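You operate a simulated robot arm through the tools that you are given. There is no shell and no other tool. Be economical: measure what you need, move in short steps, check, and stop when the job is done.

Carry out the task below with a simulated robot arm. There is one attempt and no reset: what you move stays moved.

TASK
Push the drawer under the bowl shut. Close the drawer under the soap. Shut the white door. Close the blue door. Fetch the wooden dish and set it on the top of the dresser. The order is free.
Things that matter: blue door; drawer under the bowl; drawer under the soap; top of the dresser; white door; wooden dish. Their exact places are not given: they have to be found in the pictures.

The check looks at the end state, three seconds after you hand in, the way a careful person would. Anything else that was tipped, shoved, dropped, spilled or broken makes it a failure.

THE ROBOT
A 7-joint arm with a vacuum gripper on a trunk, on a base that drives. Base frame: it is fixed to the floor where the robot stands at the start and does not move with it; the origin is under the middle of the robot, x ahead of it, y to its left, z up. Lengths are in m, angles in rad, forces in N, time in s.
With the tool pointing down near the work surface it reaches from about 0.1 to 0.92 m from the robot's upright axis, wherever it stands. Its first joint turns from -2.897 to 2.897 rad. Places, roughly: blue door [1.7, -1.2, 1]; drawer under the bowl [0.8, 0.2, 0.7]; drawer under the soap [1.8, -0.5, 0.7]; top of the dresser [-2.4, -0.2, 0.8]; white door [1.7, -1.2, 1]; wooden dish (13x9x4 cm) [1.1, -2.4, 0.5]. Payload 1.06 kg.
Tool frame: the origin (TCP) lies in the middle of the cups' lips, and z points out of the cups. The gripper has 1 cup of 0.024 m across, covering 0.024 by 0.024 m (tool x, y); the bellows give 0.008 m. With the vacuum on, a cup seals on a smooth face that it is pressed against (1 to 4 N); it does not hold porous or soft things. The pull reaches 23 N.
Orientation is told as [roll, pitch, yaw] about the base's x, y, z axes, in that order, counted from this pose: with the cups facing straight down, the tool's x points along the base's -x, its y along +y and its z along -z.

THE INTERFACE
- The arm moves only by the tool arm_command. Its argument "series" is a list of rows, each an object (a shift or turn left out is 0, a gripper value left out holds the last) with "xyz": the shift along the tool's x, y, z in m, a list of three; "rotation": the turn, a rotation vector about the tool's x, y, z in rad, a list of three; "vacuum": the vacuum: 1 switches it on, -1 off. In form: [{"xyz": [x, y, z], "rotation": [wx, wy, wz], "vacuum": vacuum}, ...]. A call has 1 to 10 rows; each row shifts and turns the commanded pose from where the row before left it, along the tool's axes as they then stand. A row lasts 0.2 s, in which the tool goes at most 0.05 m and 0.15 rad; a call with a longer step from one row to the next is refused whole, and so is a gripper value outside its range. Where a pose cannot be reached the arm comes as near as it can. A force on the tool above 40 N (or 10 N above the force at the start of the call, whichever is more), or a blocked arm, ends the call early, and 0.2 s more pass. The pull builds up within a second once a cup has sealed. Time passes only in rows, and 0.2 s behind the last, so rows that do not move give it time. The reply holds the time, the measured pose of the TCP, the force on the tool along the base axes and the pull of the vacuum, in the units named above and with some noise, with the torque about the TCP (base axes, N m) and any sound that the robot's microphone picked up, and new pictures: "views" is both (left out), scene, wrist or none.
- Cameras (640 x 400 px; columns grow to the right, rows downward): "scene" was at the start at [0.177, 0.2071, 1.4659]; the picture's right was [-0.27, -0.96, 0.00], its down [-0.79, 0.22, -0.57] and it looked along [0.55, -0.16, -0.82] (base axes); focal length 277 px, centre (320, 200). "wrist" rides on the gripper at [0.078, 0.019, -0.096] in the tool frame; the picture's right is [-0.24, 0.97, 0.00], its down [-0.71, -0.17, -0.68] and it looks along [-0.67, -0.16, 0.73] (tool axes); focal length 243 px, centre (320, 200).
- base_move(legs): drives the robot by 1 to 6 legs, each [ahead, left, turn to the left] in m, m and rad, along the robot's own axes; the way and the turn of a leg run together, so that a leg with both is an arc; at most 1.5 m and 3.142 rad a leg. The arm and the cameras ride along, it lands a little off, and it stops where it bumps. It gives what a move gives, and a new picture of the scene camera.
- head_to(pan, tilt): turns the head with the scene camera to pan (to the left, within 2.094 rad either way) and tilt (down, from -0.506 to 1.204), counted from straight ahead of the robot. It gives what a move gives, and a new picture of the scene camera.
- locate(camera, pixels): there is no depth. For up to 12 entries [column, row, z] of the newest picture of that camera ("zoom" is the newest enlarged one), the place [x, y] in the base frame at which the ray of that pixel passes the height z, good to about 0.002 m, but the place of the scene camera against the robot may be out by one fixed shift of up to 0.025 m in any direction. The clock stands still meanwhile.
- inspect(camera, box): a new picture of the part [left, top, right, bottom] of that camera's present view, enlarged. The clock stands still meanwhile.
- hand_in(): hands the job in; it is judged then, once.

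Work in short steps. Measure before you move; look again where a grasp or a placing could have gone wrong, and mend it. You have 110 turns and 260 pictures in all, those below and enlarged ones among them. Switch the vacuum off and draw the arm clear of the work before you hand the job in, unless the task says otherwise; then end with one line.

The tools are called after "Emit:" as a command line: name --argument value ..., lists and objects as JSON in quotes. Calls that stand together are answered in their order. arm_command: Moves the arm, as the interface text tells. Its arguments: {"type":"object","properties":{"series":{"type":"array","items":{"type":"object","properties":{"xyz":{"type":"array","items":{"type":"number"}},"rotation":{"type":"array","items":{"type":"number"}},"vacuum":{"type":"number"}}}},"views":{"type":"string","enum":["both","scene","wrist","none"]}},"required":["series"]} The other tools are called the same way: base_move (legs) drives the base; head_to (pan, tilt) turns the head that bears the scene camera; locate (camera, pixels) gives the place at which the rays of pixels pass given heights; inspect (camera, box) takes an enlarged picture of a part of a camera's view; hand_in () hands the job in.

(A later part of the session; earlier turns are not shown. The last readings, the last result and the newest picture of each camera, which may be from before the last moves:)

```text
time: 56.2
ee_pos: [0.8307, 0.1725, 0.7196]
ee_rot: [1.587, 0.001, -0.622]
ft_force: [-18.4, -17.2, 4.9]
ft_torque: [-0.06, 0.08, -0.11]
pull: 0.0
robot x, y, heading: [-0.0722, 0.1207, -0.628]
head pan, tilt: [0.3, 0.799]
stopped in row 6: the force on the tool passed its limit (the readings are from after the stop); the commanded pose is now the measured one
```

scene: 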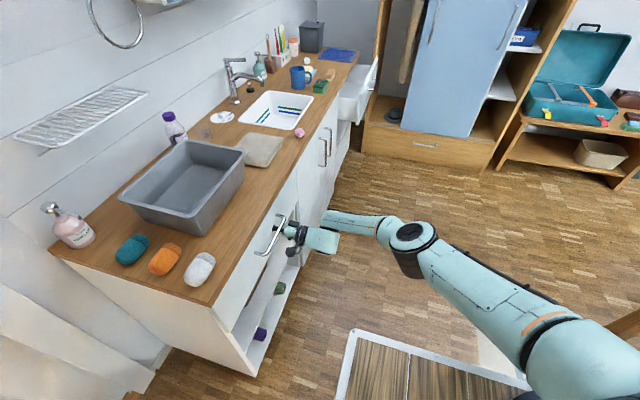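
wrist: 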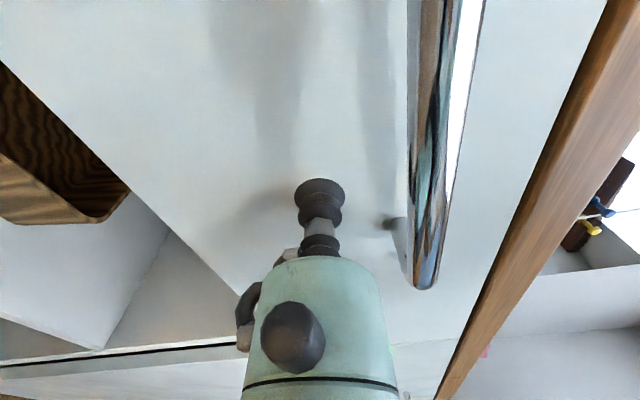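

Drawer 1 hit its stop at ~25 N, so it's closed. I retract 0.30 and measure the far drawer.

Emit:
arm_command --series '[{"xyz": [0, 0, -0.05]}, {"xyz": [0, 0, -0.05]}, {"xyz": [0, 0, -0.05]}, {"xyz": [0, 0, -0.05]}, {"xyz": [0, 0, -0.05]}, {"xyz": [0, 0, -0.03]}, {}]' --views "scene"

Emit:
inspect --camera "scene" --box '[200, 0, 440, 150]'

Emit:
inspect --camera "scene" --box '[180, 150, 420, 300]'

```text
time: 57.8
ee_pos: [0.667, -0.0553, 0.7169]
ee_rot: [1.587, -0.001, -0.622]
ft_force: [0.4, 0.1, -0.6]
ft_torque: [0.03, -0.01, -0.02]
pull: 0.0
robot x, y, heading: [-0.0736, 0.121, -0.628]
head pan, tilt: [0.3, 0.799]
```

scene: 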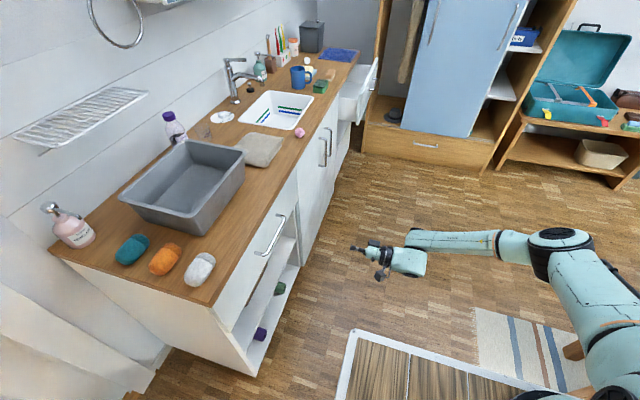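

```text
2.67 times, centred on (320, 75) of scene
```

zoom: 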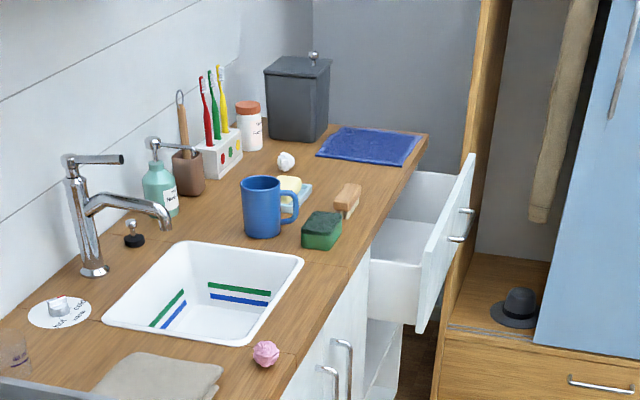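

```text
2.67 times, centred on (300, 225) of scene
```

zoom: 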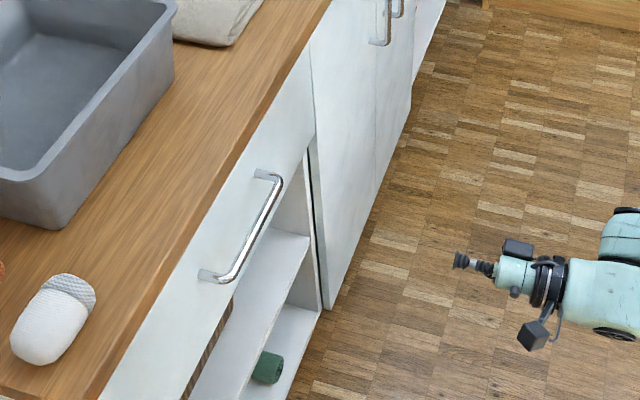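

Drawer 1 is flush. I locate drawer 2: its front's top corners (378,58),(361,98) and handle (376,79),(369,89).

Emit:
locate --camera "scene" --pixels '[[378, 58, 0.8], [361, 98, 0.8], [376, 79, 0.73], [369, 89, 0.73], [375, 83, 0.73], [356, 125, 0.65], [296, 180, 0.87], [365, 105, 0.1], [364, 148, 0], [378, 50, 0.87]]'

```text
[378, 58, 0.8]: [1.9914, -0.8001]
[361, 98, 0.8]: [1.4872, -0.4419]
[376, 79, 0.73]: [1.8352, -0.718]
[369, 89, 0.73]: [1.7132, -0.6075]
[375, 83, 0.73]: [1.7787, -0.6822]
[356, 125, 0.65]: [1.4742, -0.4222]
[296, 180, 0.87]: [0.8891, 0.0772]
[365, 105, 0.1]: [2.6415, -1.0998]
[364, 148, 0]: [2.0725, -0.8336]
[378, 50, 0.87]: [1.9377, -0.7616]
```

Drawer 2's front is at n≈0.52, u 1.46–2.08. Driving 1.17 m ahead along the counter puts the cup at u≈1.74, in front of it.

Emit:
base_move --legs '[[1.15, 0, 0]]'

Emit:
arm_command --series '[{}]' --views "wrist"

```text
time: 63.7
ee_pos: [1.5858, -0.746, 0.7184]
ee_rot: [1.586, 0.0, -0.635]
ft_force: [-0.3, -0.4, 0.4]
ft_torque: [-0.02, 0.01, 0.0]
pull: 0.0
robot x, y, heading: [0.8511, -0.5584, -0.641]
head pan, tilt: [0.3, 0.799]
```

scene: 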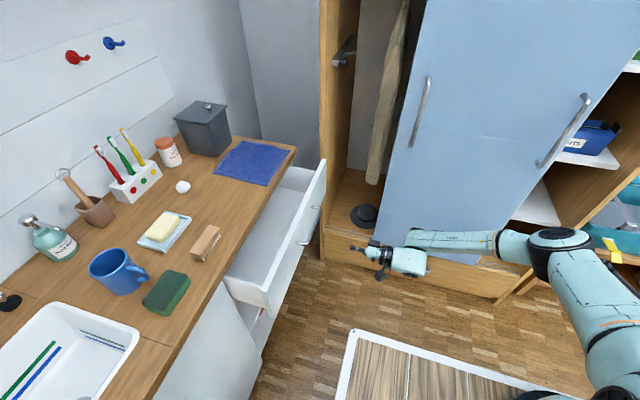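

```text
time: 64.1
ee_pos: [1.586, -0.7458, 0.7178]
ee_rot: [1.587, -0.001, -0.636]
ft_force: [0.2, 0.4, -0.2]
ft_torque: [0.0, 0.04, 0.02]
pull: 0.0
robot x, y, heading: [0.8473, -0.558, -0.642]
head pan, tilt: [0.3, 0.799]
```

wrist: 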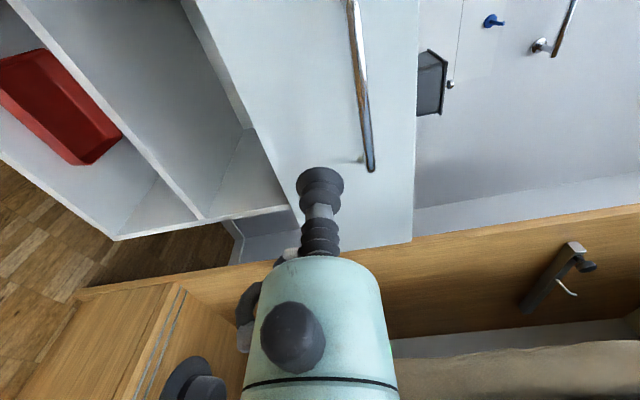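

The cup aims at the panel just below the handle. I advance.

Emit:
arm_command --series '[{"xyz": [0, 0, 0.05]}, {"xyz": [0, 0, 0.04]}, {"xyz": [0, 0, 0.03]}, {"xyz": [0, 0, 0.03]}, {"xyz": [0, 0, 0.025]}, {"xyz": [0, 0, 0.025]}, {"xyz": [0, 0, 0.025]}, {"xyz": [0, 0, 0.025]}, {"xyz": [0, 0, 0.025]}, {"xyz": [0, 0, 0.02]}]'

```text
time: 66.3
ee_pos: [1.7625, -0.5074, 0.722]
ee_rot: [1.587, 0.0, -0.637]
ft_force: [-2.2, -3.4, -0.6]
ft_torque: [-0.03, -0.03, -0.01]
pull: 0.0
robot x, y, heading: [0.8497, -0.5608, -0.647]
head pan, tilt: [0.3, 0.799]
```

scene: 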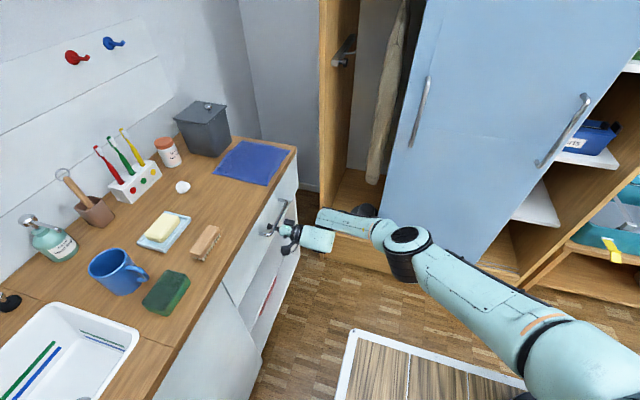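
wrist: 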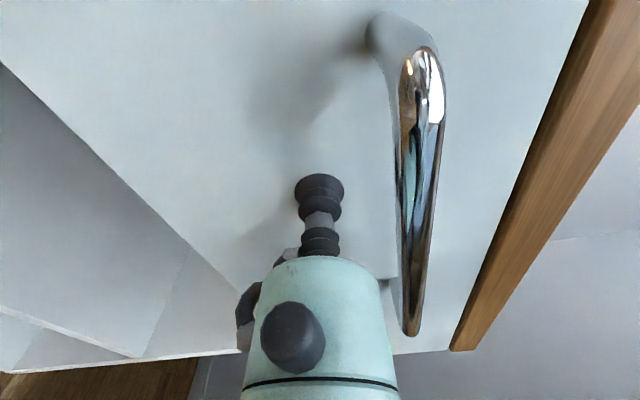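

Nearly flush (small 4 N force). I press until the stop.

Emit:
arm_command --series '[{"xyz": [0, 0, 0.015]}, {"xyz": [0, 0, 0.015]}, {"xyz": [0, 0, 0.015]}, {}]' --views "none"

Emit:
arm_command --series '[{"xyz": [0, 0, -0.05]}, {"xyz": [0, 0, -0.05]}, {"xyz": [0, 0, -0.05]}, {"xyz": [0, 0, -0.05]}, {"xyz": [0, 0, -0.05]}, {"xyz": [0, 0, -0.05]}, {}]'

Emit:
inspect --camera "scene" --box '[160, 120, 360, 245]'

```text
time: 66.6
ee_pos: [1.7648, -0.5065, 0.7209]
ee_rot: [1.586, -0.002, -0.636]
ft_force: [-8.3, -8.5, 0.4]
ft_torque: [0.01, 0.03, -0.03]
pull: 0.1
robot x, y, heading: [0.8479, -0.5609, -0.647]
head pan, tilt: [0.3, 0.799]
stopped in row 1: the force on the tool passed its limit (the readings are from after the stop); the commanded pose is now the measured one
```

```text
time: 68.2
ee_pos: [1.5893, -0.7477, 0.7149]
ee_rot: [1.587, 0.0, -0.633]
ft_force: [-0.2, 0.0, 0.5]
ft_torque: [-0.01, 0.03, -0.03]
pull: 0.1
robot x, y, heading: [0.846, -0.5558, -0.643]
head pan, tilt: [0.3, 0.799]
```

scene: 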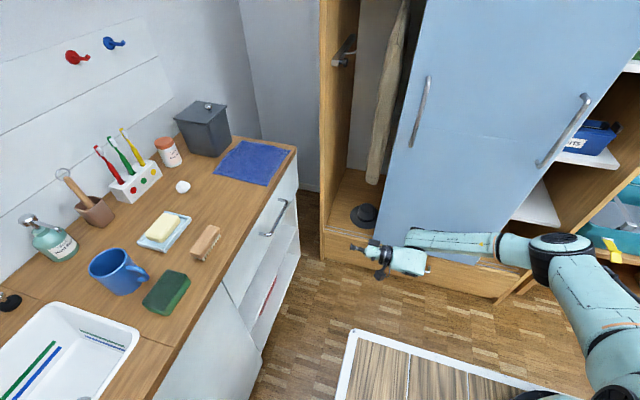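
wrist: 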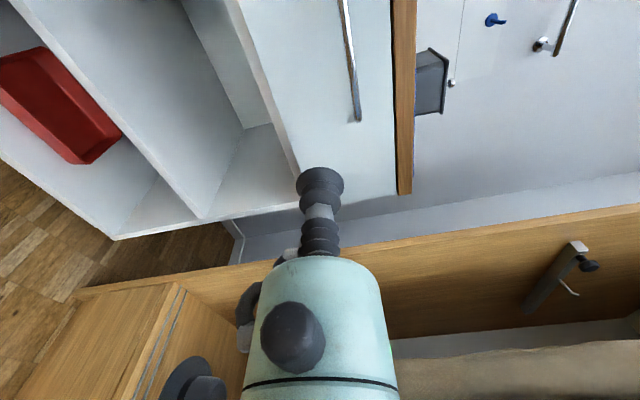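

```text
3.20 times, centred on (260, 182) of scene
```

zoom: 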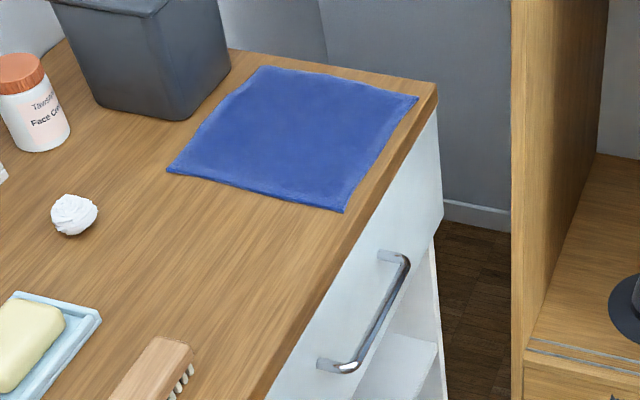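

Both drawers are shut. Next I look at the wardrobe doors.

Emit:
base_move --legs '[[-0.55, -0.3, 0]]'

Emit:
head_to --pan -0.15 --tilt 0.2

Emit:
inspect --camera "scene" --box '[160, 60, 480, 260]'

```text
time: 71.7
ee_pos: [0.9755, -0.6606, 0.7156]
ee_rot: [1.586, -0.002, -0.64]
ft_force: [-0.1, 0.5, -0.7]
ft_torque: [0.01, -0.02, 0.02]
pull: 0.0
robot x, y, heading: [0.2355, -0.4647, -0.646]
head pan, tilt: [0.3, 0.799]
```

scene: 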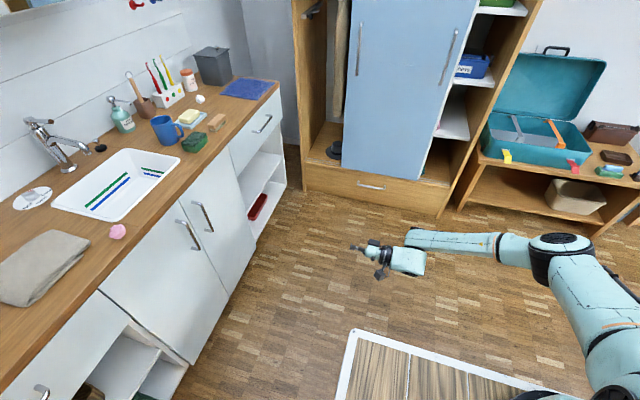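

```text
time: 72.7
ee_pos: [0.9758, -0.6609, 0.7159]
ee_rot: [1.587, -0.001, -0.639]
ft_force: [0.5, 0.9, -1.0]
ft_torque: [0.01, -0.01, 0.02]
pull: 0.0
robot x, y, heading: [0.238, -0.4654, -0.645]
head pan, tilt: [-0.15, 0.201]
```

scene: 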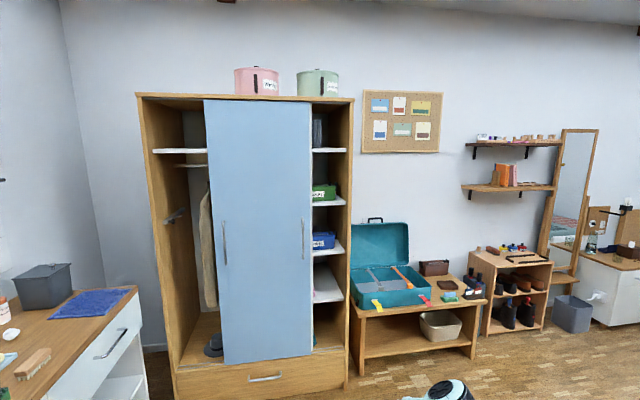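

```text
2.00 times, centred on (320, 160) of scene
```

zoom: 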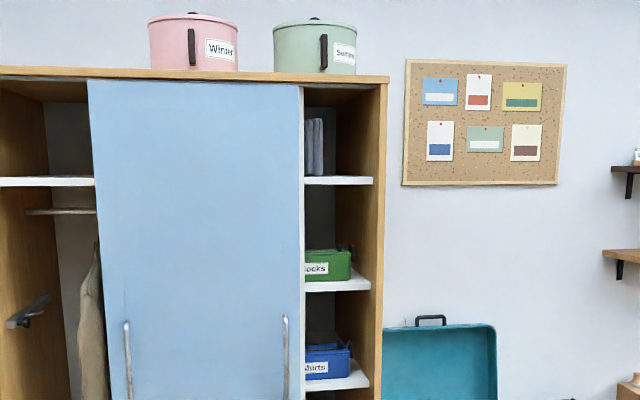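

I look closely at the two handles and the white strip beside the blue door.

Emit:
inspect --camera "scene" --box '[195, 200, 355, 300]'

Emit:
inspect --camera "scene" --box '[195, 85, 355, 185]'

Emit:
inspect --camera "scene" --box '[195, 300, 355, 400]'

```text
4.00 times, centred on (275, 250) of scene
```

zoom: 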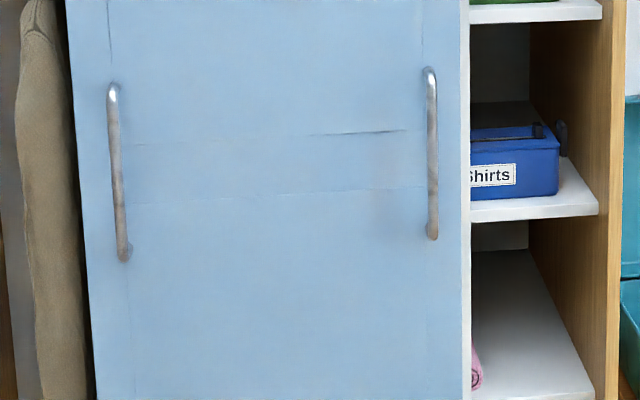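

```text
4.00 times, centred on (275, 135) of scene
```

zoom: 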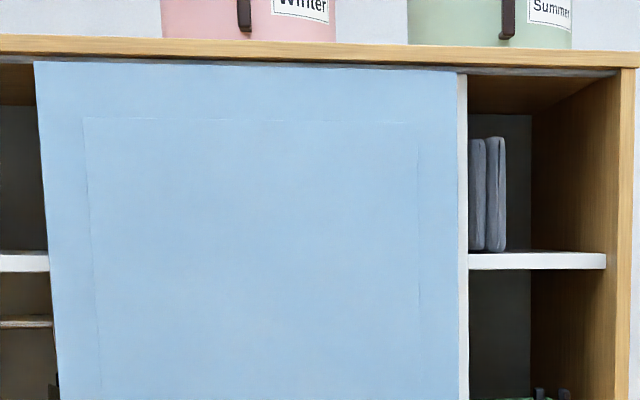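

```text
4.00 times, centred on (275, 350) of scene
```

zoom: 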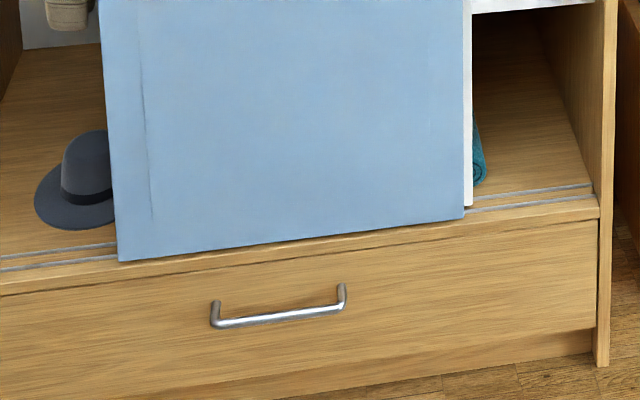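

The white door is just behind the blue one, peeking out at its right edge. I estimate the handle heights and positions via the door plane.

Emit:
locate --camera "scene" --pixels '[[225, 245, 0.9], [225, 245, 1.0], [225, 245, 1.1], [303, 238, 0.9], [303, 238, 1.0], [303, 238, 1.1], [224, 364, 0.35], [311, 355, 0.35], [224, 364, 0.4], [311, 355, 0.4], [345, 386, 0], [176, 362, 0.4]]'

```text
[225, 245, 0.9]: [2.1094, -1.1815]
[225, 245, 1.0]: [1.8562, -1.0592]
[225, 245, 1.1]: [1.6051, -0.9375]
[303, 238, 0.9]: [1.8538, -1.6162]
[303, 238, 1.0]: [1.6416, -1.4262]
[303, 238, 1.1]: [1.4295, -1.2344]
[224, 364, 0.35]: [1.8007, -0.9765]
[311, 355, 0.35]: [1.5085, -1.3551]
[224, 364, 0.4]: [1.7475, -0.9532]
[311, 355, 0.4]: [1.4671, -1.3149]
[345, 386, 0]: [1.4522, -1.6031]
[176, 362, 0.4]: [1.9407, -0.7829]
```

Handles sit at z≈1.0: left one at n≈0.24, right one at n≈-0.18 (door plane u≈2.15). I raise the tool and turn it to face straight ahead before driving up.

Emit:
arm_command --series '[{"xyz": [0, 0.05, 0]}, {"xyz": [0, 0.05, 0]}, {"xyz": [0, 0.05, 0]}, {"xyz": [0, 0.05, 0]}, {"xyz": [0, 0.05, 0]}, {"xyz": [0, 0.04, 0]}, {"rotation": [0, -0.143, 0]}, {"rotation": [0, -0.143, 0]}, {"rotation": [0, -0.143, 0]}, {"rotation": [0, -0.143, 0]}]' --views "none"

Emit:
arm_command --series '[{"rotation": [0, -0.143, 0]}, {"rotation": [0, -0.143, 0]}, {"rotation": [0, -0.143, 0]}, {"rotation": [0, -0.143, 0]}, {"rotation": [0, -0.143, 0]}, {"rotation": [0, -0.143, 0]}, {"rotation": [0, -0.143, 0]}, {"xyz": [-0.05, 0, 0]}, {"xyz": [-0.05, 0, 0]}, {}]'

```text
time: 74.9
ee_pos: [0.973, -0.6643, 1.006]
ee_rot: [1.585, 0.008, -1.214]
ft_force: [0.4, -0.2, 0.3]
ft_torque: [-0.01, -0.04, 0.02]
pull: 0.1
robot x, y, heading: [0.234, -0.4717, -0.648]
head pan, tilt: [-0.15, 0.201]
```

```text
time: 77.1
ee_pos: [0.9132, -0.7442, 1.0051]
ee_rot: [1.57, 0.015, -2.212]
ft_force: [-0.4, -0.3, 0.7]
ft_torque: [0.02, 0.02, 0.03]
pull: 0.0
robot x, y, heading: [0.2374, -0.4674, -0.649]
head pan, tilt: [-0.15, 0.201]
```

scene: 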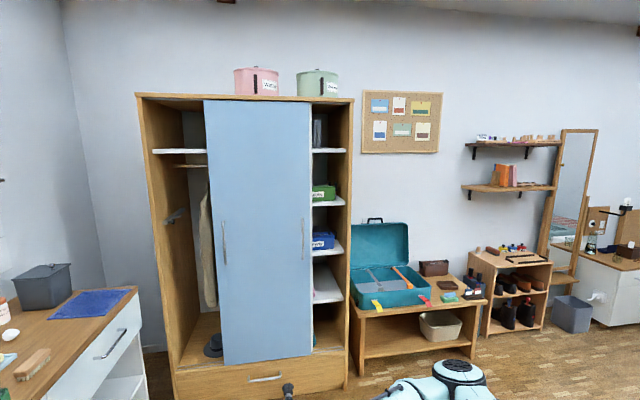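
wrist: 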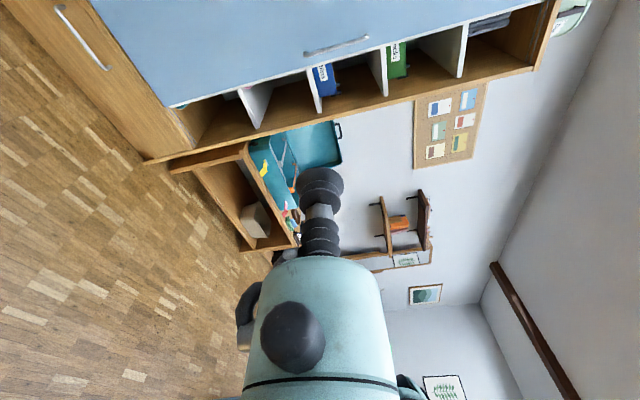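

I drive up to the wardrobe: 0.72 ahead and 0.25 left, leaving ~0.2 m before the door.

Emit:
base_move --legs '[[0.72, 0.25, 0.015]]'

Emit:
head_to --pan -0.15 --tilt 0.45

Emit:
arm_command --series '[{"xyz": [-0.05, 0, 0]}, {"xyz": [-0.05, 0, 0]}, {"xyz": [-0.05, 0, 0]}, {}]'

```text
time: 81.2
ee_pos: [1.6522, -0.9683, 1.0038]
ee_rot: [1.572, 0.017, -2.195]
ft_force: [0.4, -0.1, 0.5]
ft_torque: [-0.01, 0.03, -0.01]
pull: 0.0
robot x, y, heading: [0.9688, -0.7041, -0.628]
head pan, tilt: [-0.15, 0.201]
```

scene: 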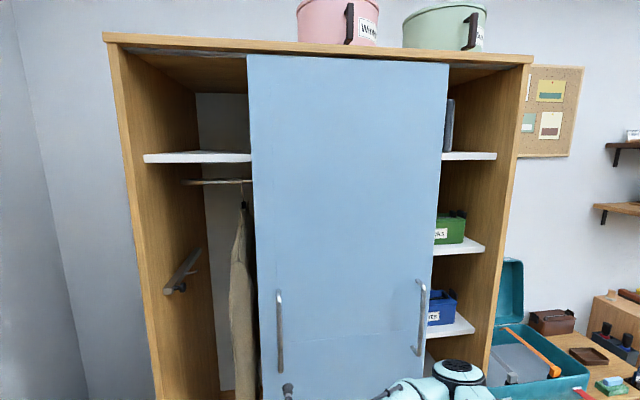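

```text
time: 82.0
ee_pos: [1.6516, -0.9673, 1.0046]
ee_rot: [1.57, 0.016, -2.194]
ft_force: [-1.0, 0.4, -0.6]
ft_torque: [-0.01, -0.02, -0.02]
pull: 0.0
robot x, y, heading: [0.968, -0.702, -0.628]
head pan, tilt: [-0.15, 0.45]
```

scene: 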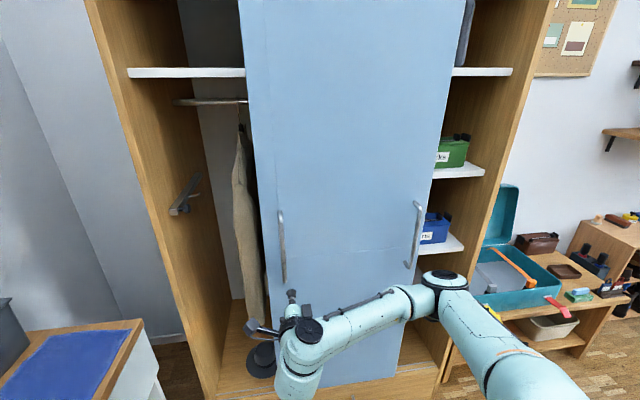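

```text
time: 83.0
ee_pos: [1.5646, -1.093, 1.0023]
ee_rot: [1.569, 0.014, -2.195]
ft_force: [0.4, -0.1, 0.1]
ft_torque: [0.01, 0.03, 0.03]
pull: 0.2
out of reach, approached as far as the arm can: row 3
robot x, y, heading: [0.9752, -0.7067, -0.633]
head pan, tilt: [-0.15, 0.45]
```

scene: 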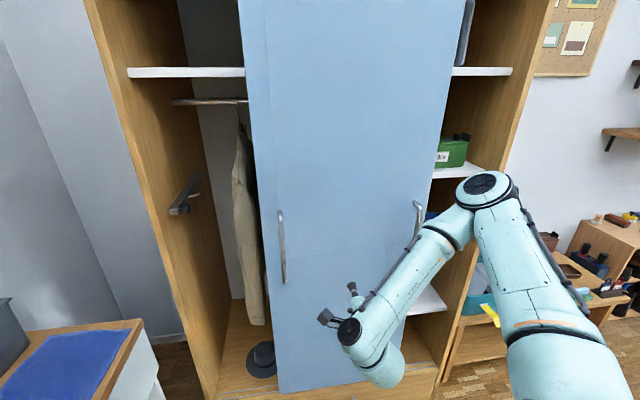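
wrist: 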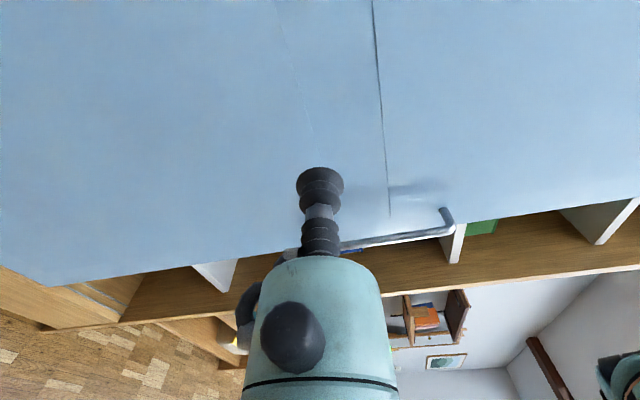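

The inner side of the left handle is within reach. I locate both handles in this view.

Emit:
locate --camera "scene" --pixels '[[282, 248, 1.0], [280, 215, 1.1], [284, 281, 0.9], [416, 235, 1.0], [418, 203, 1.1], [282, 248, 0.95], [408, 268, 0.9]]'

Emit:
locate --camera "wrist" --pixels '[[445, 222, 1.1], [445, 222, 1.15], [445, 222, 1.05]]'

```text
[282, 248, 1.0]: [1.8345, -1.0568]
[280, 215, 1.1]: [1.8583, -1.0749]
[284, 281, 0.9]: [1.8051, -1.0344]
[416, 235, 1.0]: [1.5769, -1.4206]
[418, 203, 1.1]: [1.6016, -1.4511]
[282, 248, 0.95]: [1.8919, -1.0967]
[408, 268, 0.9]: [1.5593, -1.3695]
```

```text
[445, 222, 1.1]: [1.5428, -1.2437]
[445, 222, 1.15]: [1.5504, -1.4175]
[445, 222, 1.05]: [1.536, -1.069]
```

Left handle bar: u≈2.105, n≈0.227, z 0.9–1.1. I go to n≈0.17, then forward to u≈2.10, and check with the wrist view.

Emit:
arm_command --series '[{"xyz": [0.05, 0, 0.02]}, {"xyz": [0.04, 0, 0.03]}, {"xyz": [0.03, 0, 0.03]}, {"xyz": [0, 0, 0.04]}, {"xyz": [0, 0, 0.04]}, {"xyz": [0, 0, 0.03]}, {}]'

```text
refused: row 1 steps farther than a row can; nothing moved
```

Diagonal step too long; resend with smaller steps.

Emit:
arm_command --series '[{"xyz": [0.045, 0, 0.02]}, {"xyz": [0.04, 0, 0.025]}, {"xyz": [0.035, 0, 0.03]}, {"xyz": [0, 0, 0.04]}, {"xyz": [0, 0, 0.04]}, {"xyz": [0, 0, 0.03]}, {}]'

```text
time: 84.4
ee_pos: [1.7834, -1.0913, 1.0009]
ee_rot: [1.564, 0.016, -2.187]
ft_force: [-15.5, 15.0, 5.4]
ft_torque: [0.11, 0.04, -0.1]
pull: 0.0
robot x, y, heading: [0.9701, -0.7039, -0.63]
head pan, tilt: [-0.15, 0.45]
stopped in row 7: the force on the tool passed its limit (the readings are from after the stop); the commanded pose is now the measured one
```

scene: 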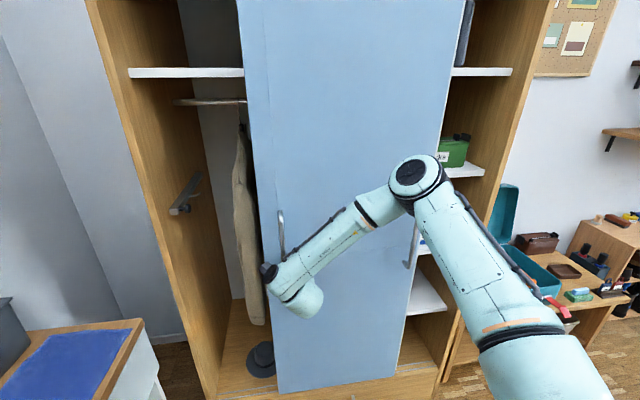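
wrist: 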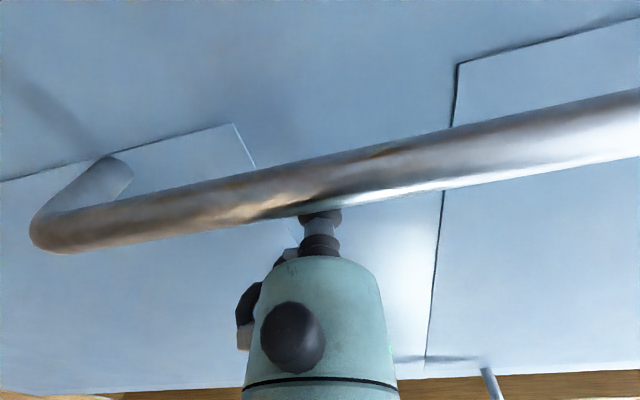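

The cup touches the door face beside the handle's inner side. I back off 0.01 and push left against the bar.

Emit:
arm_command --series '[{"xyz": [0, 0, -0.012]}, {"xyz": [0.02, 0, 0]}, {"xyz": [0.025, 0, 0]}, {"xyz": [0.025, 0, 0]}, {"xyz": [0.025, 0, 0]}, {"xyz": [0.025, 0, 0]}, {"xyz": [0.025, 0, 0]}, {}]'

```text
time: 86.2
ee_pos: [1.8573, -0.9705, 1.0029]
ee_rot: [1.564, 0.015, -2.191]
ft_force: [0.2, -0.1, 0.6]
ft_torque: [-0.01, 0.0, 0.0]
pull: 0.1
robot x, y, heading: [0.9721, -0.7044, -0.629]
head pan, tilt: [-0.15, 0.45]
```

scene: 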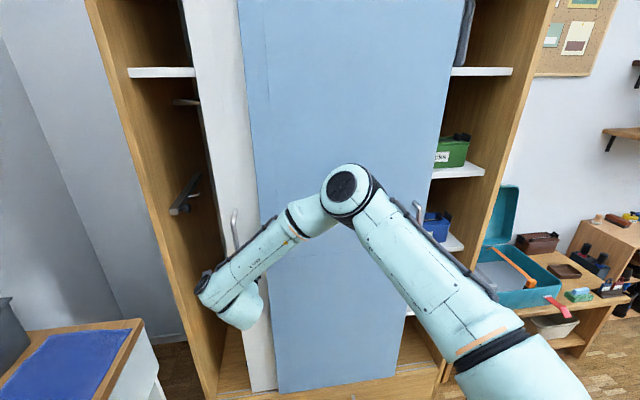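
wrist: 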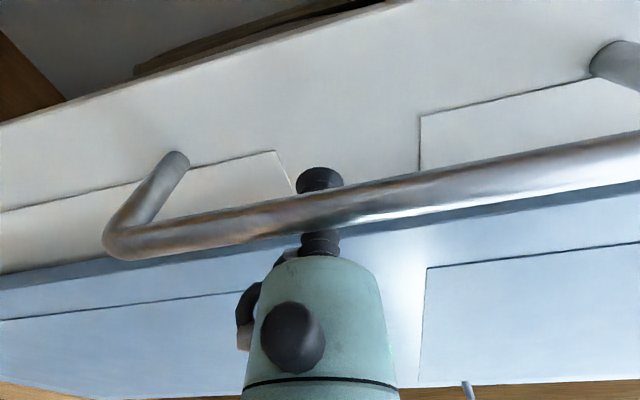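

The left handle belongs to the white door: white closes left, blue right. I keep pushing the white door left to its stop.

Emit:
arm_command --series '[{"xyz": [0.025, 0, 0]}, {"xyz": [0.025, 0, 0]}, {"xyz": [0.025, 0, 0]}, {"xyz": [0.02, 0, 0]}, {"xyz": [0.02, 0, 0]}, {"xyz": [0.02, 0, 0]}, {"xyz": [0.02, 0, 0]}, {}]'

```text
time: 88.0
ee_pos: [1.948, -0.8492, 1.0066]
ee_rot: [1.566, 0.012, -2.198]
ft_force: [-20.7, -26.3, -3.8]
ft_torque: [-0.11, -0.11, 1.26]
pull: 0.1
robot x, y, heading: [0.9687, -0.7, -0.634]
head pan, tilt: [-0.15, 0.45]
```

scene: 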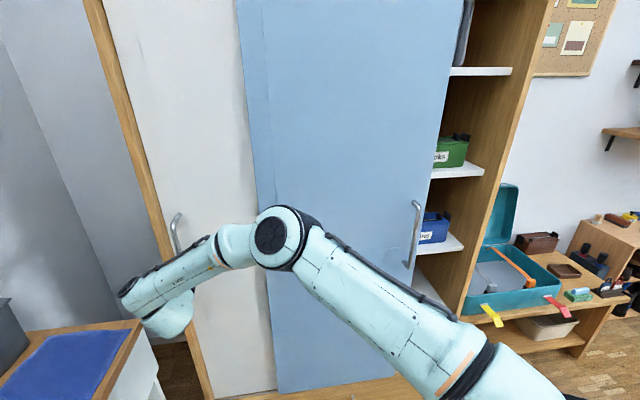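
wrist: 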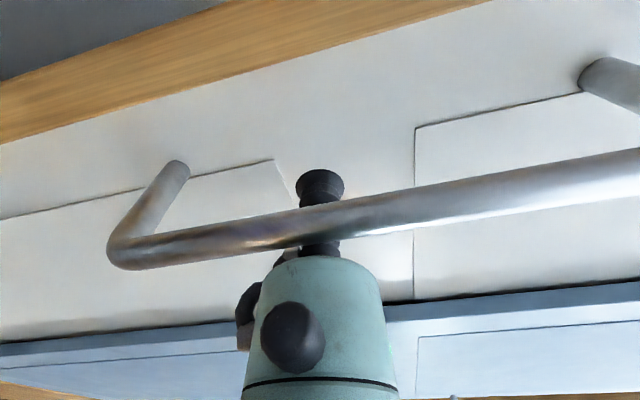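

White door is at its left stop. I withdraw the tool, back the base 0.10 m, and shift right toward the blue handle.

Emit:
arm_command --series '[{"xyz": [-0.025, 0, 0]}, {"xyz": [0, 0, -0.05]}, {"xyz": [0, 0, -0.05]}, {}]' --views "none"

Emit:
base_move --legs '[[-0.1, 0, 0]]'

Emit:
arm_command --series '[{"xyz": [-0.05, 0, 0]}, {"xyz": [-0.05, 0, 0]}, {"xyz": [-0.05, 0, 0]}, {"xyz": [-0.05, 0, 0]}, {"xyz": [-0.05, 0, 0]}, {"xyz": [-0.05, 0, 0]}, {"xyz": [-0.05, 0, 0]}, {"xyz": [-0.05, 0, 0]}, {"xyz": [-0.05, 0, 0]}, {"xyz": [-0.05, 0, 0]}]'

```text
time: 89.0
ee_pos: [1.8503, -0.8054, 1.0086]
ee_rot: [1.565, 0.016, -2.192]
ft_force: [-0.4, 0.2, 0.5]
ft_torque: [-0.01, 0.01, 0.0]
pull: 0.0
robot x, y, heading: [0.9737, -0.7039, -0.63]
head pan, tilt: [-0.15, 0.45]
```

```text
time: 90.2
ee_pos: [1.7703, -0.7468, 1.0086]
ee_rot: [1.563, 0.016, -2.193]
ft_force: [-0.1, -0.5, 0.1]
ft_torque: [0.03, 0.02, 0.01]
pull: 0.1
robot x, y, heading: [0.8957, -0.6425, -0.631]
head pan, tilt: [-0.15, 0.45]
```

scene: 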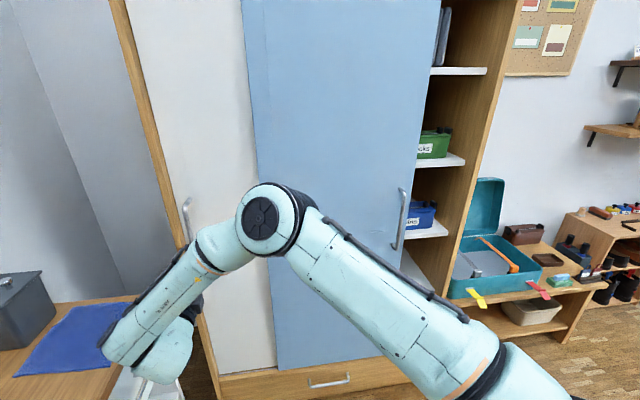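

```text
time: 92.4
ee_pos: [1.48, -1.1535, 0.9992]
ee_rot: [1.565, 0.015, -2.191]
ft_force: [-0.3, -0.1, 0.2]
ft_torque: [-0.05, 0.02, -0.03]
pull: 0.0
robot x, y, heading: [0.8894, -0.6477, -0.626]
head pan, tilt: [-0.15, 0.45]
```

scene: 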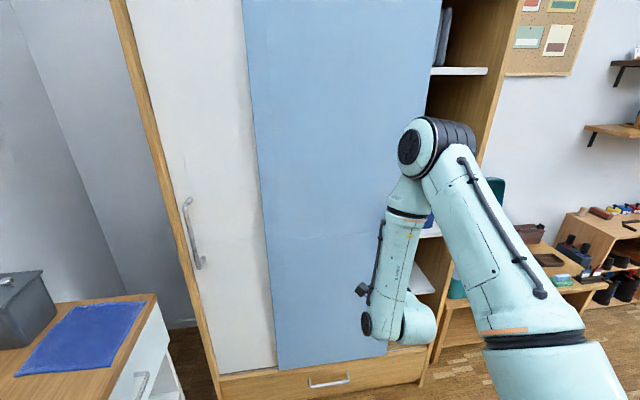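
wrist: 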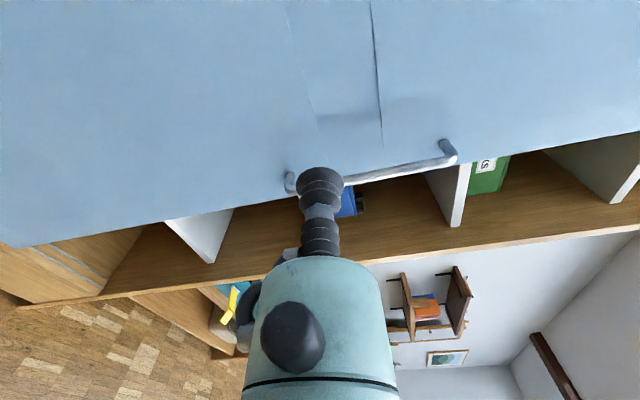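

The contact point is ~0.1 m left of the blue handle. I move 0.03 right and forward until touching the face.

Emit:
arm_command --series '[{"xyz": [-0.03, 0, 0.03]}, {"xyz": [0, 0, 0.04]}, {"xyz": [0, 0, 0.04]}, {"xyz": [0, 0, 0.03]}, {"xyz": [0, 0, 0.02]}, {"xyz": [0, 0, 0.02]}, {"xyz": [0, 0, 0.015]}, {"xyz": [0, 0, 0.015]}, {}]'

```text
time: 94.4
ee_pos: [1.6318, -1.3006, 0.9989]
ee_rot: [1.563, 0.016, -2.192]
ft_force: [-25.8, 18.2, -4.5]
ft_torque: [0.02, -0.1, 0.04]
pull: 0.0
robot x, y, heading: [0.8882, -0.6434, -0.632]
head pan, tilt: [-0.15, 0.45]
```

scene: 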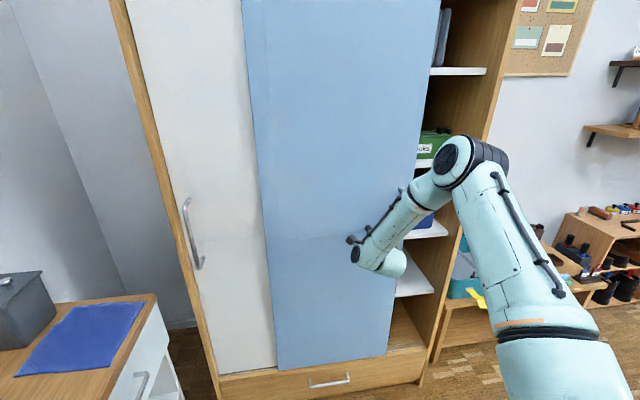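
wrist: 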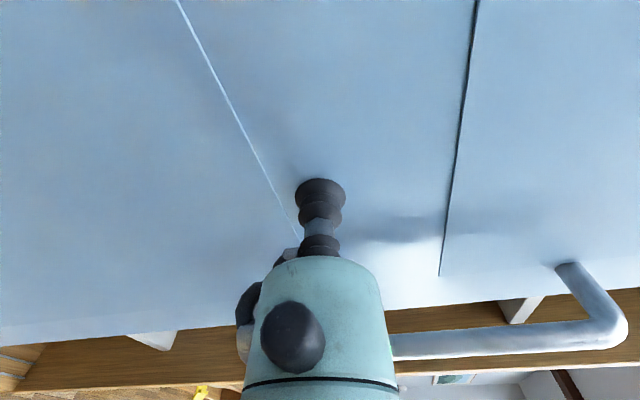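

Touching the blue face, left of its handle. I back off 0.013 and push right.

Emit:
arm_command --series '[{"xyz": [0, 0, -0.02]}, {"xyz": [-0.03, 0, 0]}, {"xyz": [-0.03, 0, 0]}, {"xyz": [-0.025, 0, 0]}, {"xyz": [-0.025, 0, 0]}, {"xyz": [-0.025, 0, 0]}, {"xyz": [-0.025, 0, 0]}, {}]'

```text
time: 96.2
ee_pos: [1.5217, -1.4188, 0.9974]
ee_rot: [1.562, 0.014, -2.193]
ft_force: [-0.2, 0.4, 0.3]
ft_torque: [0.0, 0.01, 0.06]
pull: 0.0
robot x, y, heading: [0.8925, -0.6462, -0.628]
head pan, tilt: [-0.15, 0.45]
```

scene: 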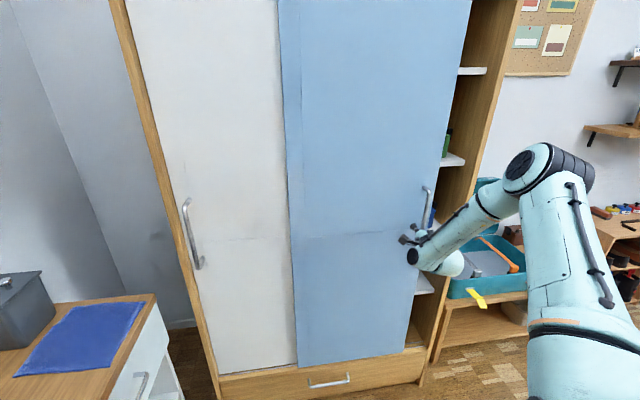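
wrist: 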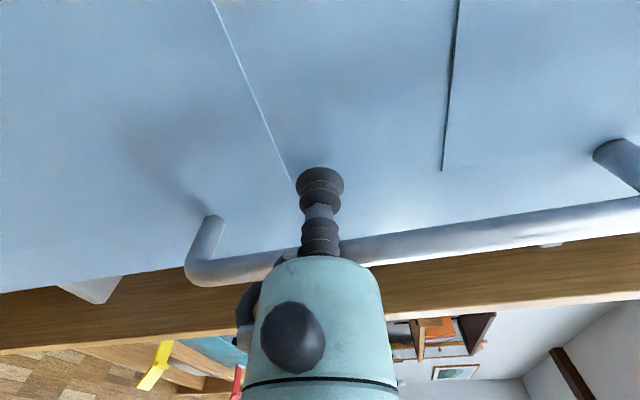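

Blue door is sliding right; ~0.1 m to go. I continue to the stop.

Emit:
arm_command --series '[{"xyz": [-0.025, 0, 0]}, {"xyz": [-0.025, 0, 0]}, {"xyz": [-0.02, 0, 0]}, {"xyz": [-0.02, 0, 0]}, {"xyz": [-0.02, 0, 0]}, {"xyz": [-0.02, 0, 0]}, {"xyz": [-0.02, 0, 0]}, {}]'

```text
time: 97.8
ee_pos: [1.4491, -1.5265, 0.9946]
ee_rot: [1.567, 0.02, -2.172]
ft_force: [2.9, 9.5, 3.0]
ft_torque: [0.04, 0.07, -0.33]
pull: 0.1
robot x, y, heading: [0.8921, -0.6448, -0.633]
head pan, tilt: [-0.15, 0.45]
stopped in row 7: the force on the tool passed its limit (the readings are from after the stop); the commanded pose is now the measured one
```

scene: 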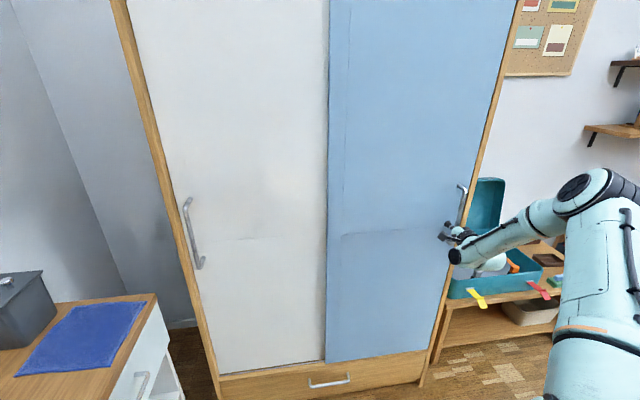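
wrist: 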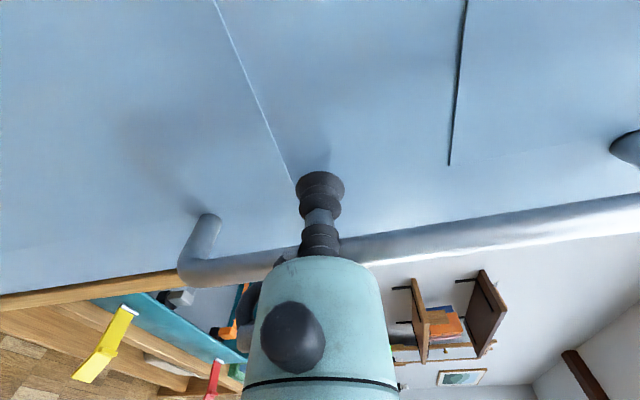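

Blue appears shut. I press slightly once more, then withdraw left and back and check the edges.

Emit:
arm_command --series '[{"xyz": [-0.015, 0, 0]}, {"xyz": [-0.01, 0, 0]}, {}]' --views "none"

Emit:
arm_command --series '[{"xyz": [0.03, 0, 0]}, {"xyz": [0, 0, -0.04]}, {"xyz": [0, 0, -0.05]}, {"xyz": [0, 0, -0.05]}, {"xyz": [0.05, 0, 0]}, {"xyz": [0.05, 0, 0]}, {"xyz": [0.05, 0, 0]}, {}]' --views "scene"

Emit:
inspect --camera "scene" --box '[300, 0, 620, 200]'

Emit:
inspect --camera "scene" --box '[60, 40, 300, 190]'

```text
time: 98.1
ee_pos: [1.4515, -1.5276, 0.9938]
ee_rot: [1.564, 0.021, -2.158]
ft_force: [2.9, 10.1, 0.9]
ft_torque: [0.03, 0.08, -0.36]
pull: 0.1
robot x, y, heading: [0.8868, -0.6449, -0.625]
head pan, tilt: [-0.15, 0.45]
stopped in row 1: the force on the tool passed its limit (the readings are from after the stop); the commanded pose is now the measured one
```

```text
time: 99.9
ee_pos: [1.436, -1.3016, 1.0005]
ee_rot: [1.565, 0.024, -2.161]
ft_force: [-0.4, 0.4, -0.7]
ft_torque: [0.02, 0.0, 0.01]
pull: 0.1
robot x, y, heading: [0.8871, -0.645, -0.63]
head pan, tilt: [-0.15, 0.45]
```

scene: 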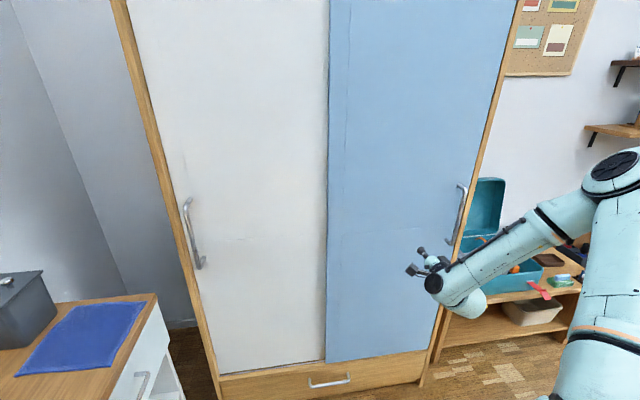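

```text
2.00 times, centred on (460, 100) of scene
```

zoom: 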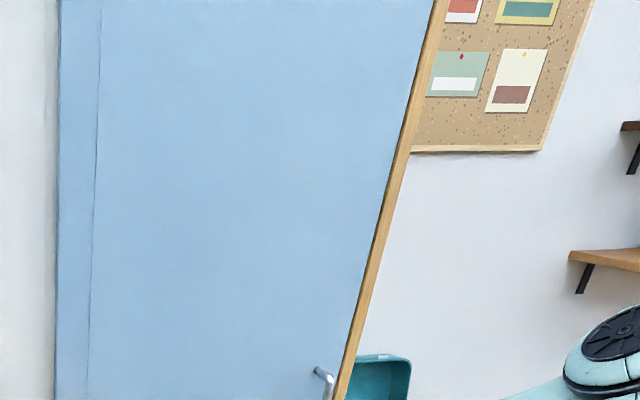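

```text
2.67 times, centred on (180, 115) of scene
```

zoom: 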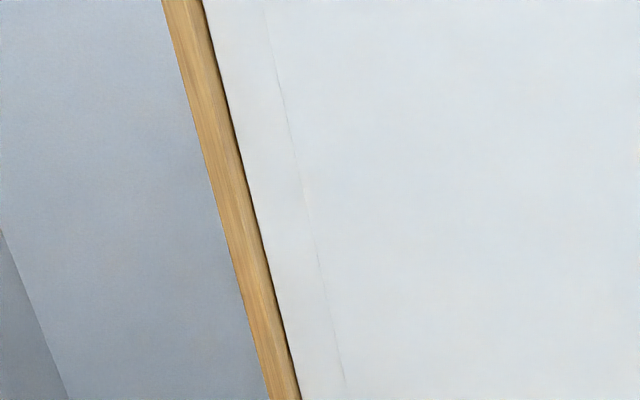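

Both doors are shut. I turn the tool down (rotate +π/2 about tool x) and draw it in before moving to the bench.

Emit:
arm_command --series '[{"xyz": [0, 0.03, -0.03], "rotation": [0, 0, 0]}, {"rotation": [0.143, 0, 0]}, {"rotation": [0.143, 0, 0]}, {"rotation": [0.143, 0, 0]}, {"rotation": [0.143, 0, 0]}, {"rotation": [0.143, 0, 0]}, {"rotation": [0.143, 0, 0]}, {"rotation": [0.143, 0, 0]}, {"rotation": [0.143, 0, 0]}, {"rotation": [0.143, 0, 0]}]' --views "none"

Emit:
arm_command --series '[{"rotation": [0.143, 0, 0]}, {"rotation": [0.143, 0, 0]}, {"xyz": [0, -0.05, 0]}, {"xyz": [0, -0.05, 0]}, {"xyz": [0, -0.05, 0]}, {"xyz": [0, -0.05, 0]}, {}]' --views "none"

Emit:
head_to --pan -0.9 --tilt 0.7

```text
time: 102.1
ee_pos: [1.4083, -1.2862, 1.0301]
ee_rot: [0.275, 0.024, -2.161]
ft_force: [0.2, 0.4, 0.1]
ft_torque: [0.0, -0.01, 0.01]
pull: 0.0
robot x, y, heading: [0.8892, -0.6463, -0.63]
head pan, tilt: [-0.15, 0.45]
```

```text
time: 103.7
ee_pos: [1.2436, -1.174, 1.0311]
ee_rot: [-0.009, 0.023, -2.161]
ft_force: [0.4, 0.4, -0.7]
ft_torque: [0.0, -0.01, -0.01]
pull: 0.2
robot x, y, heading: [0.8903, -0.6462, -0.625]
head pan, tilt: [-0.15, 0.45]
```

```text
time: 104.8
ee_pos: [1.2432, -1.1731, 1.0311]
ee_rot: [-0.007, 0.023, -2.161]
ft_force: [0.6, 0.5, 1.0]
ft_torque: [-0.01, -0.04, 0.02]
pull: 0.0
robot x, y, heading: [0.8891, -0.6417, -0.632]
head pan, tilt: [-0.901, 0.7]
```

scene: 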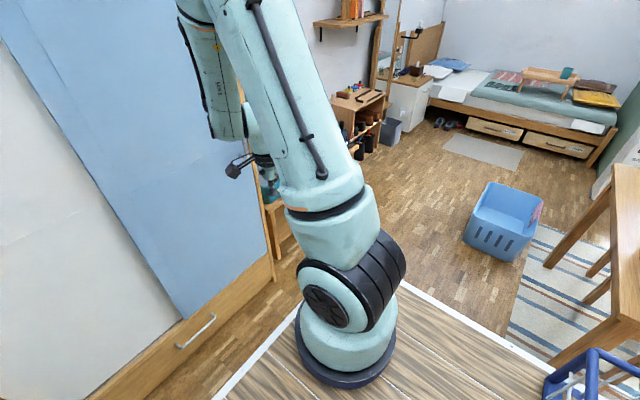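

A blue box stands on the floor at (500,220). I measure it, the table, and the bench floor line.

Emit:
locate --camera "scene" --pixels '[[465, 243, 0], [512, 262, 0], [487, 182, 0.25], [610, 165, 0.74], [550, 268, 0], [550, 365, 0], [612, 320, 0.7], [380, 158, 0], [285, 230, 0]]'

```text
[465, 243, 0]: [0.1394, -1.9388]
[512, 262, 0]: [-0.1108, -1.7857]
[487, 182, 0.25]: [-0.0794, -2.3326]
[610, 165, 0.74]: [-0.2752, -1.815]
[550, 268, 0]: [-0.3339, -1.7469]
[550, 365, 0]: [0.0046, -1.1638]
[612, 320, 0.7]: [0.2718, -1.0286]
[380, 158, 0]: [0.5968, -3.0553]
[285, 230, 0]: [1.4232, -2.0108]
```

Table side is at u≈0.84, box at n<-1.49. I go ahead 0.25, then strafe 0.9 to the right, staying between.

Emit:
base_move --legs '[[0.25, 0, 0], [0, -0.9, 0]]'

Emit:
head_to --pan -0.25 --tilt 0.7

Emit:
arm_command --series '[{}]' --views "wrist"

```text
time: 111.0
ee_pos: [0.9103, -2.0516, 1.0303]
ee_rot: [-0.008, 0.022, -2.163]
ft_force: [1.1, -0.5, 0.4]
ft_torque: [-0.01, -0.02, 0.0]
pull: 0.1
robot x, y, heading: [0.5569, -1.5197, -0.63]
head pan, tilt: [-0.901, 0.7]
```

scene: 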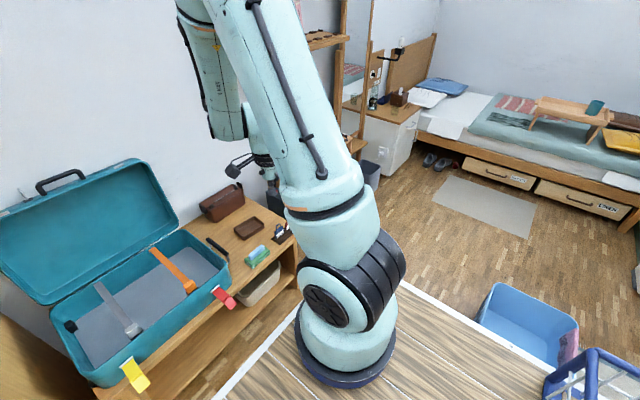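

```text
time: 112.0
ee_pos: [0.9102, -2.0511, 1.0306]
ee_rot: [-0.01, 0.022, -2.165]
ft_force: [-0.3, -0.2, 0.3]
ft_torque: [0.01, 0.01, -0.03]
pull: 0.0
robot x, y, heading: [0.5556, -1.5197, -0.631]
head pan, tilt: [-0.25, 0.7]
```

scene: 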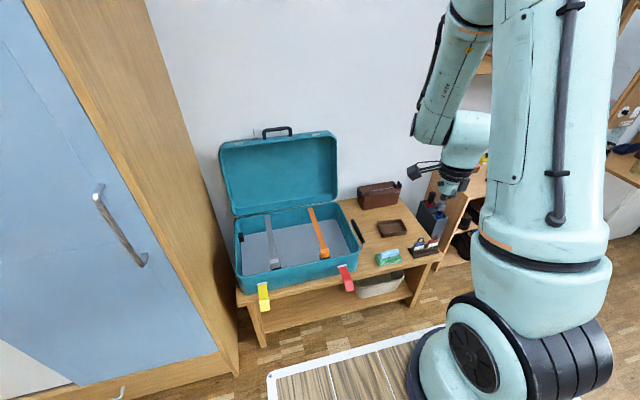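

```text
time: 112.4
ee_pos: [0.911, -2.0514, 1.0316]
ee_rot: [-0.009, 0.024, -2.164]
ft_force: [-0.7, -0.5, -0.2]
ft_torque: [0.02, 0.0, 0.03]
pull: 0.1
robot x, y, heading: [0.5587, -1.5202, -0.637]
head pan, tilt: [-0.25, 0.7]
```

wrist: 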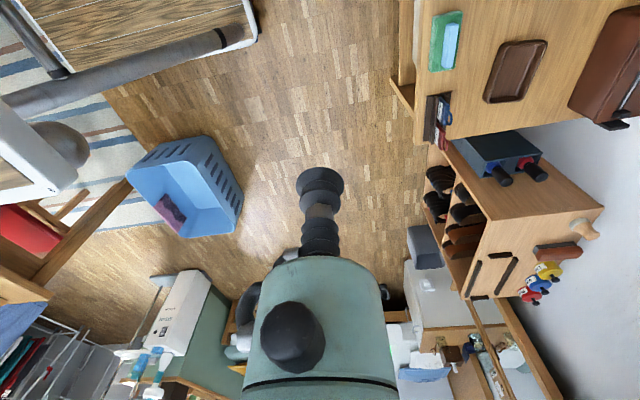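

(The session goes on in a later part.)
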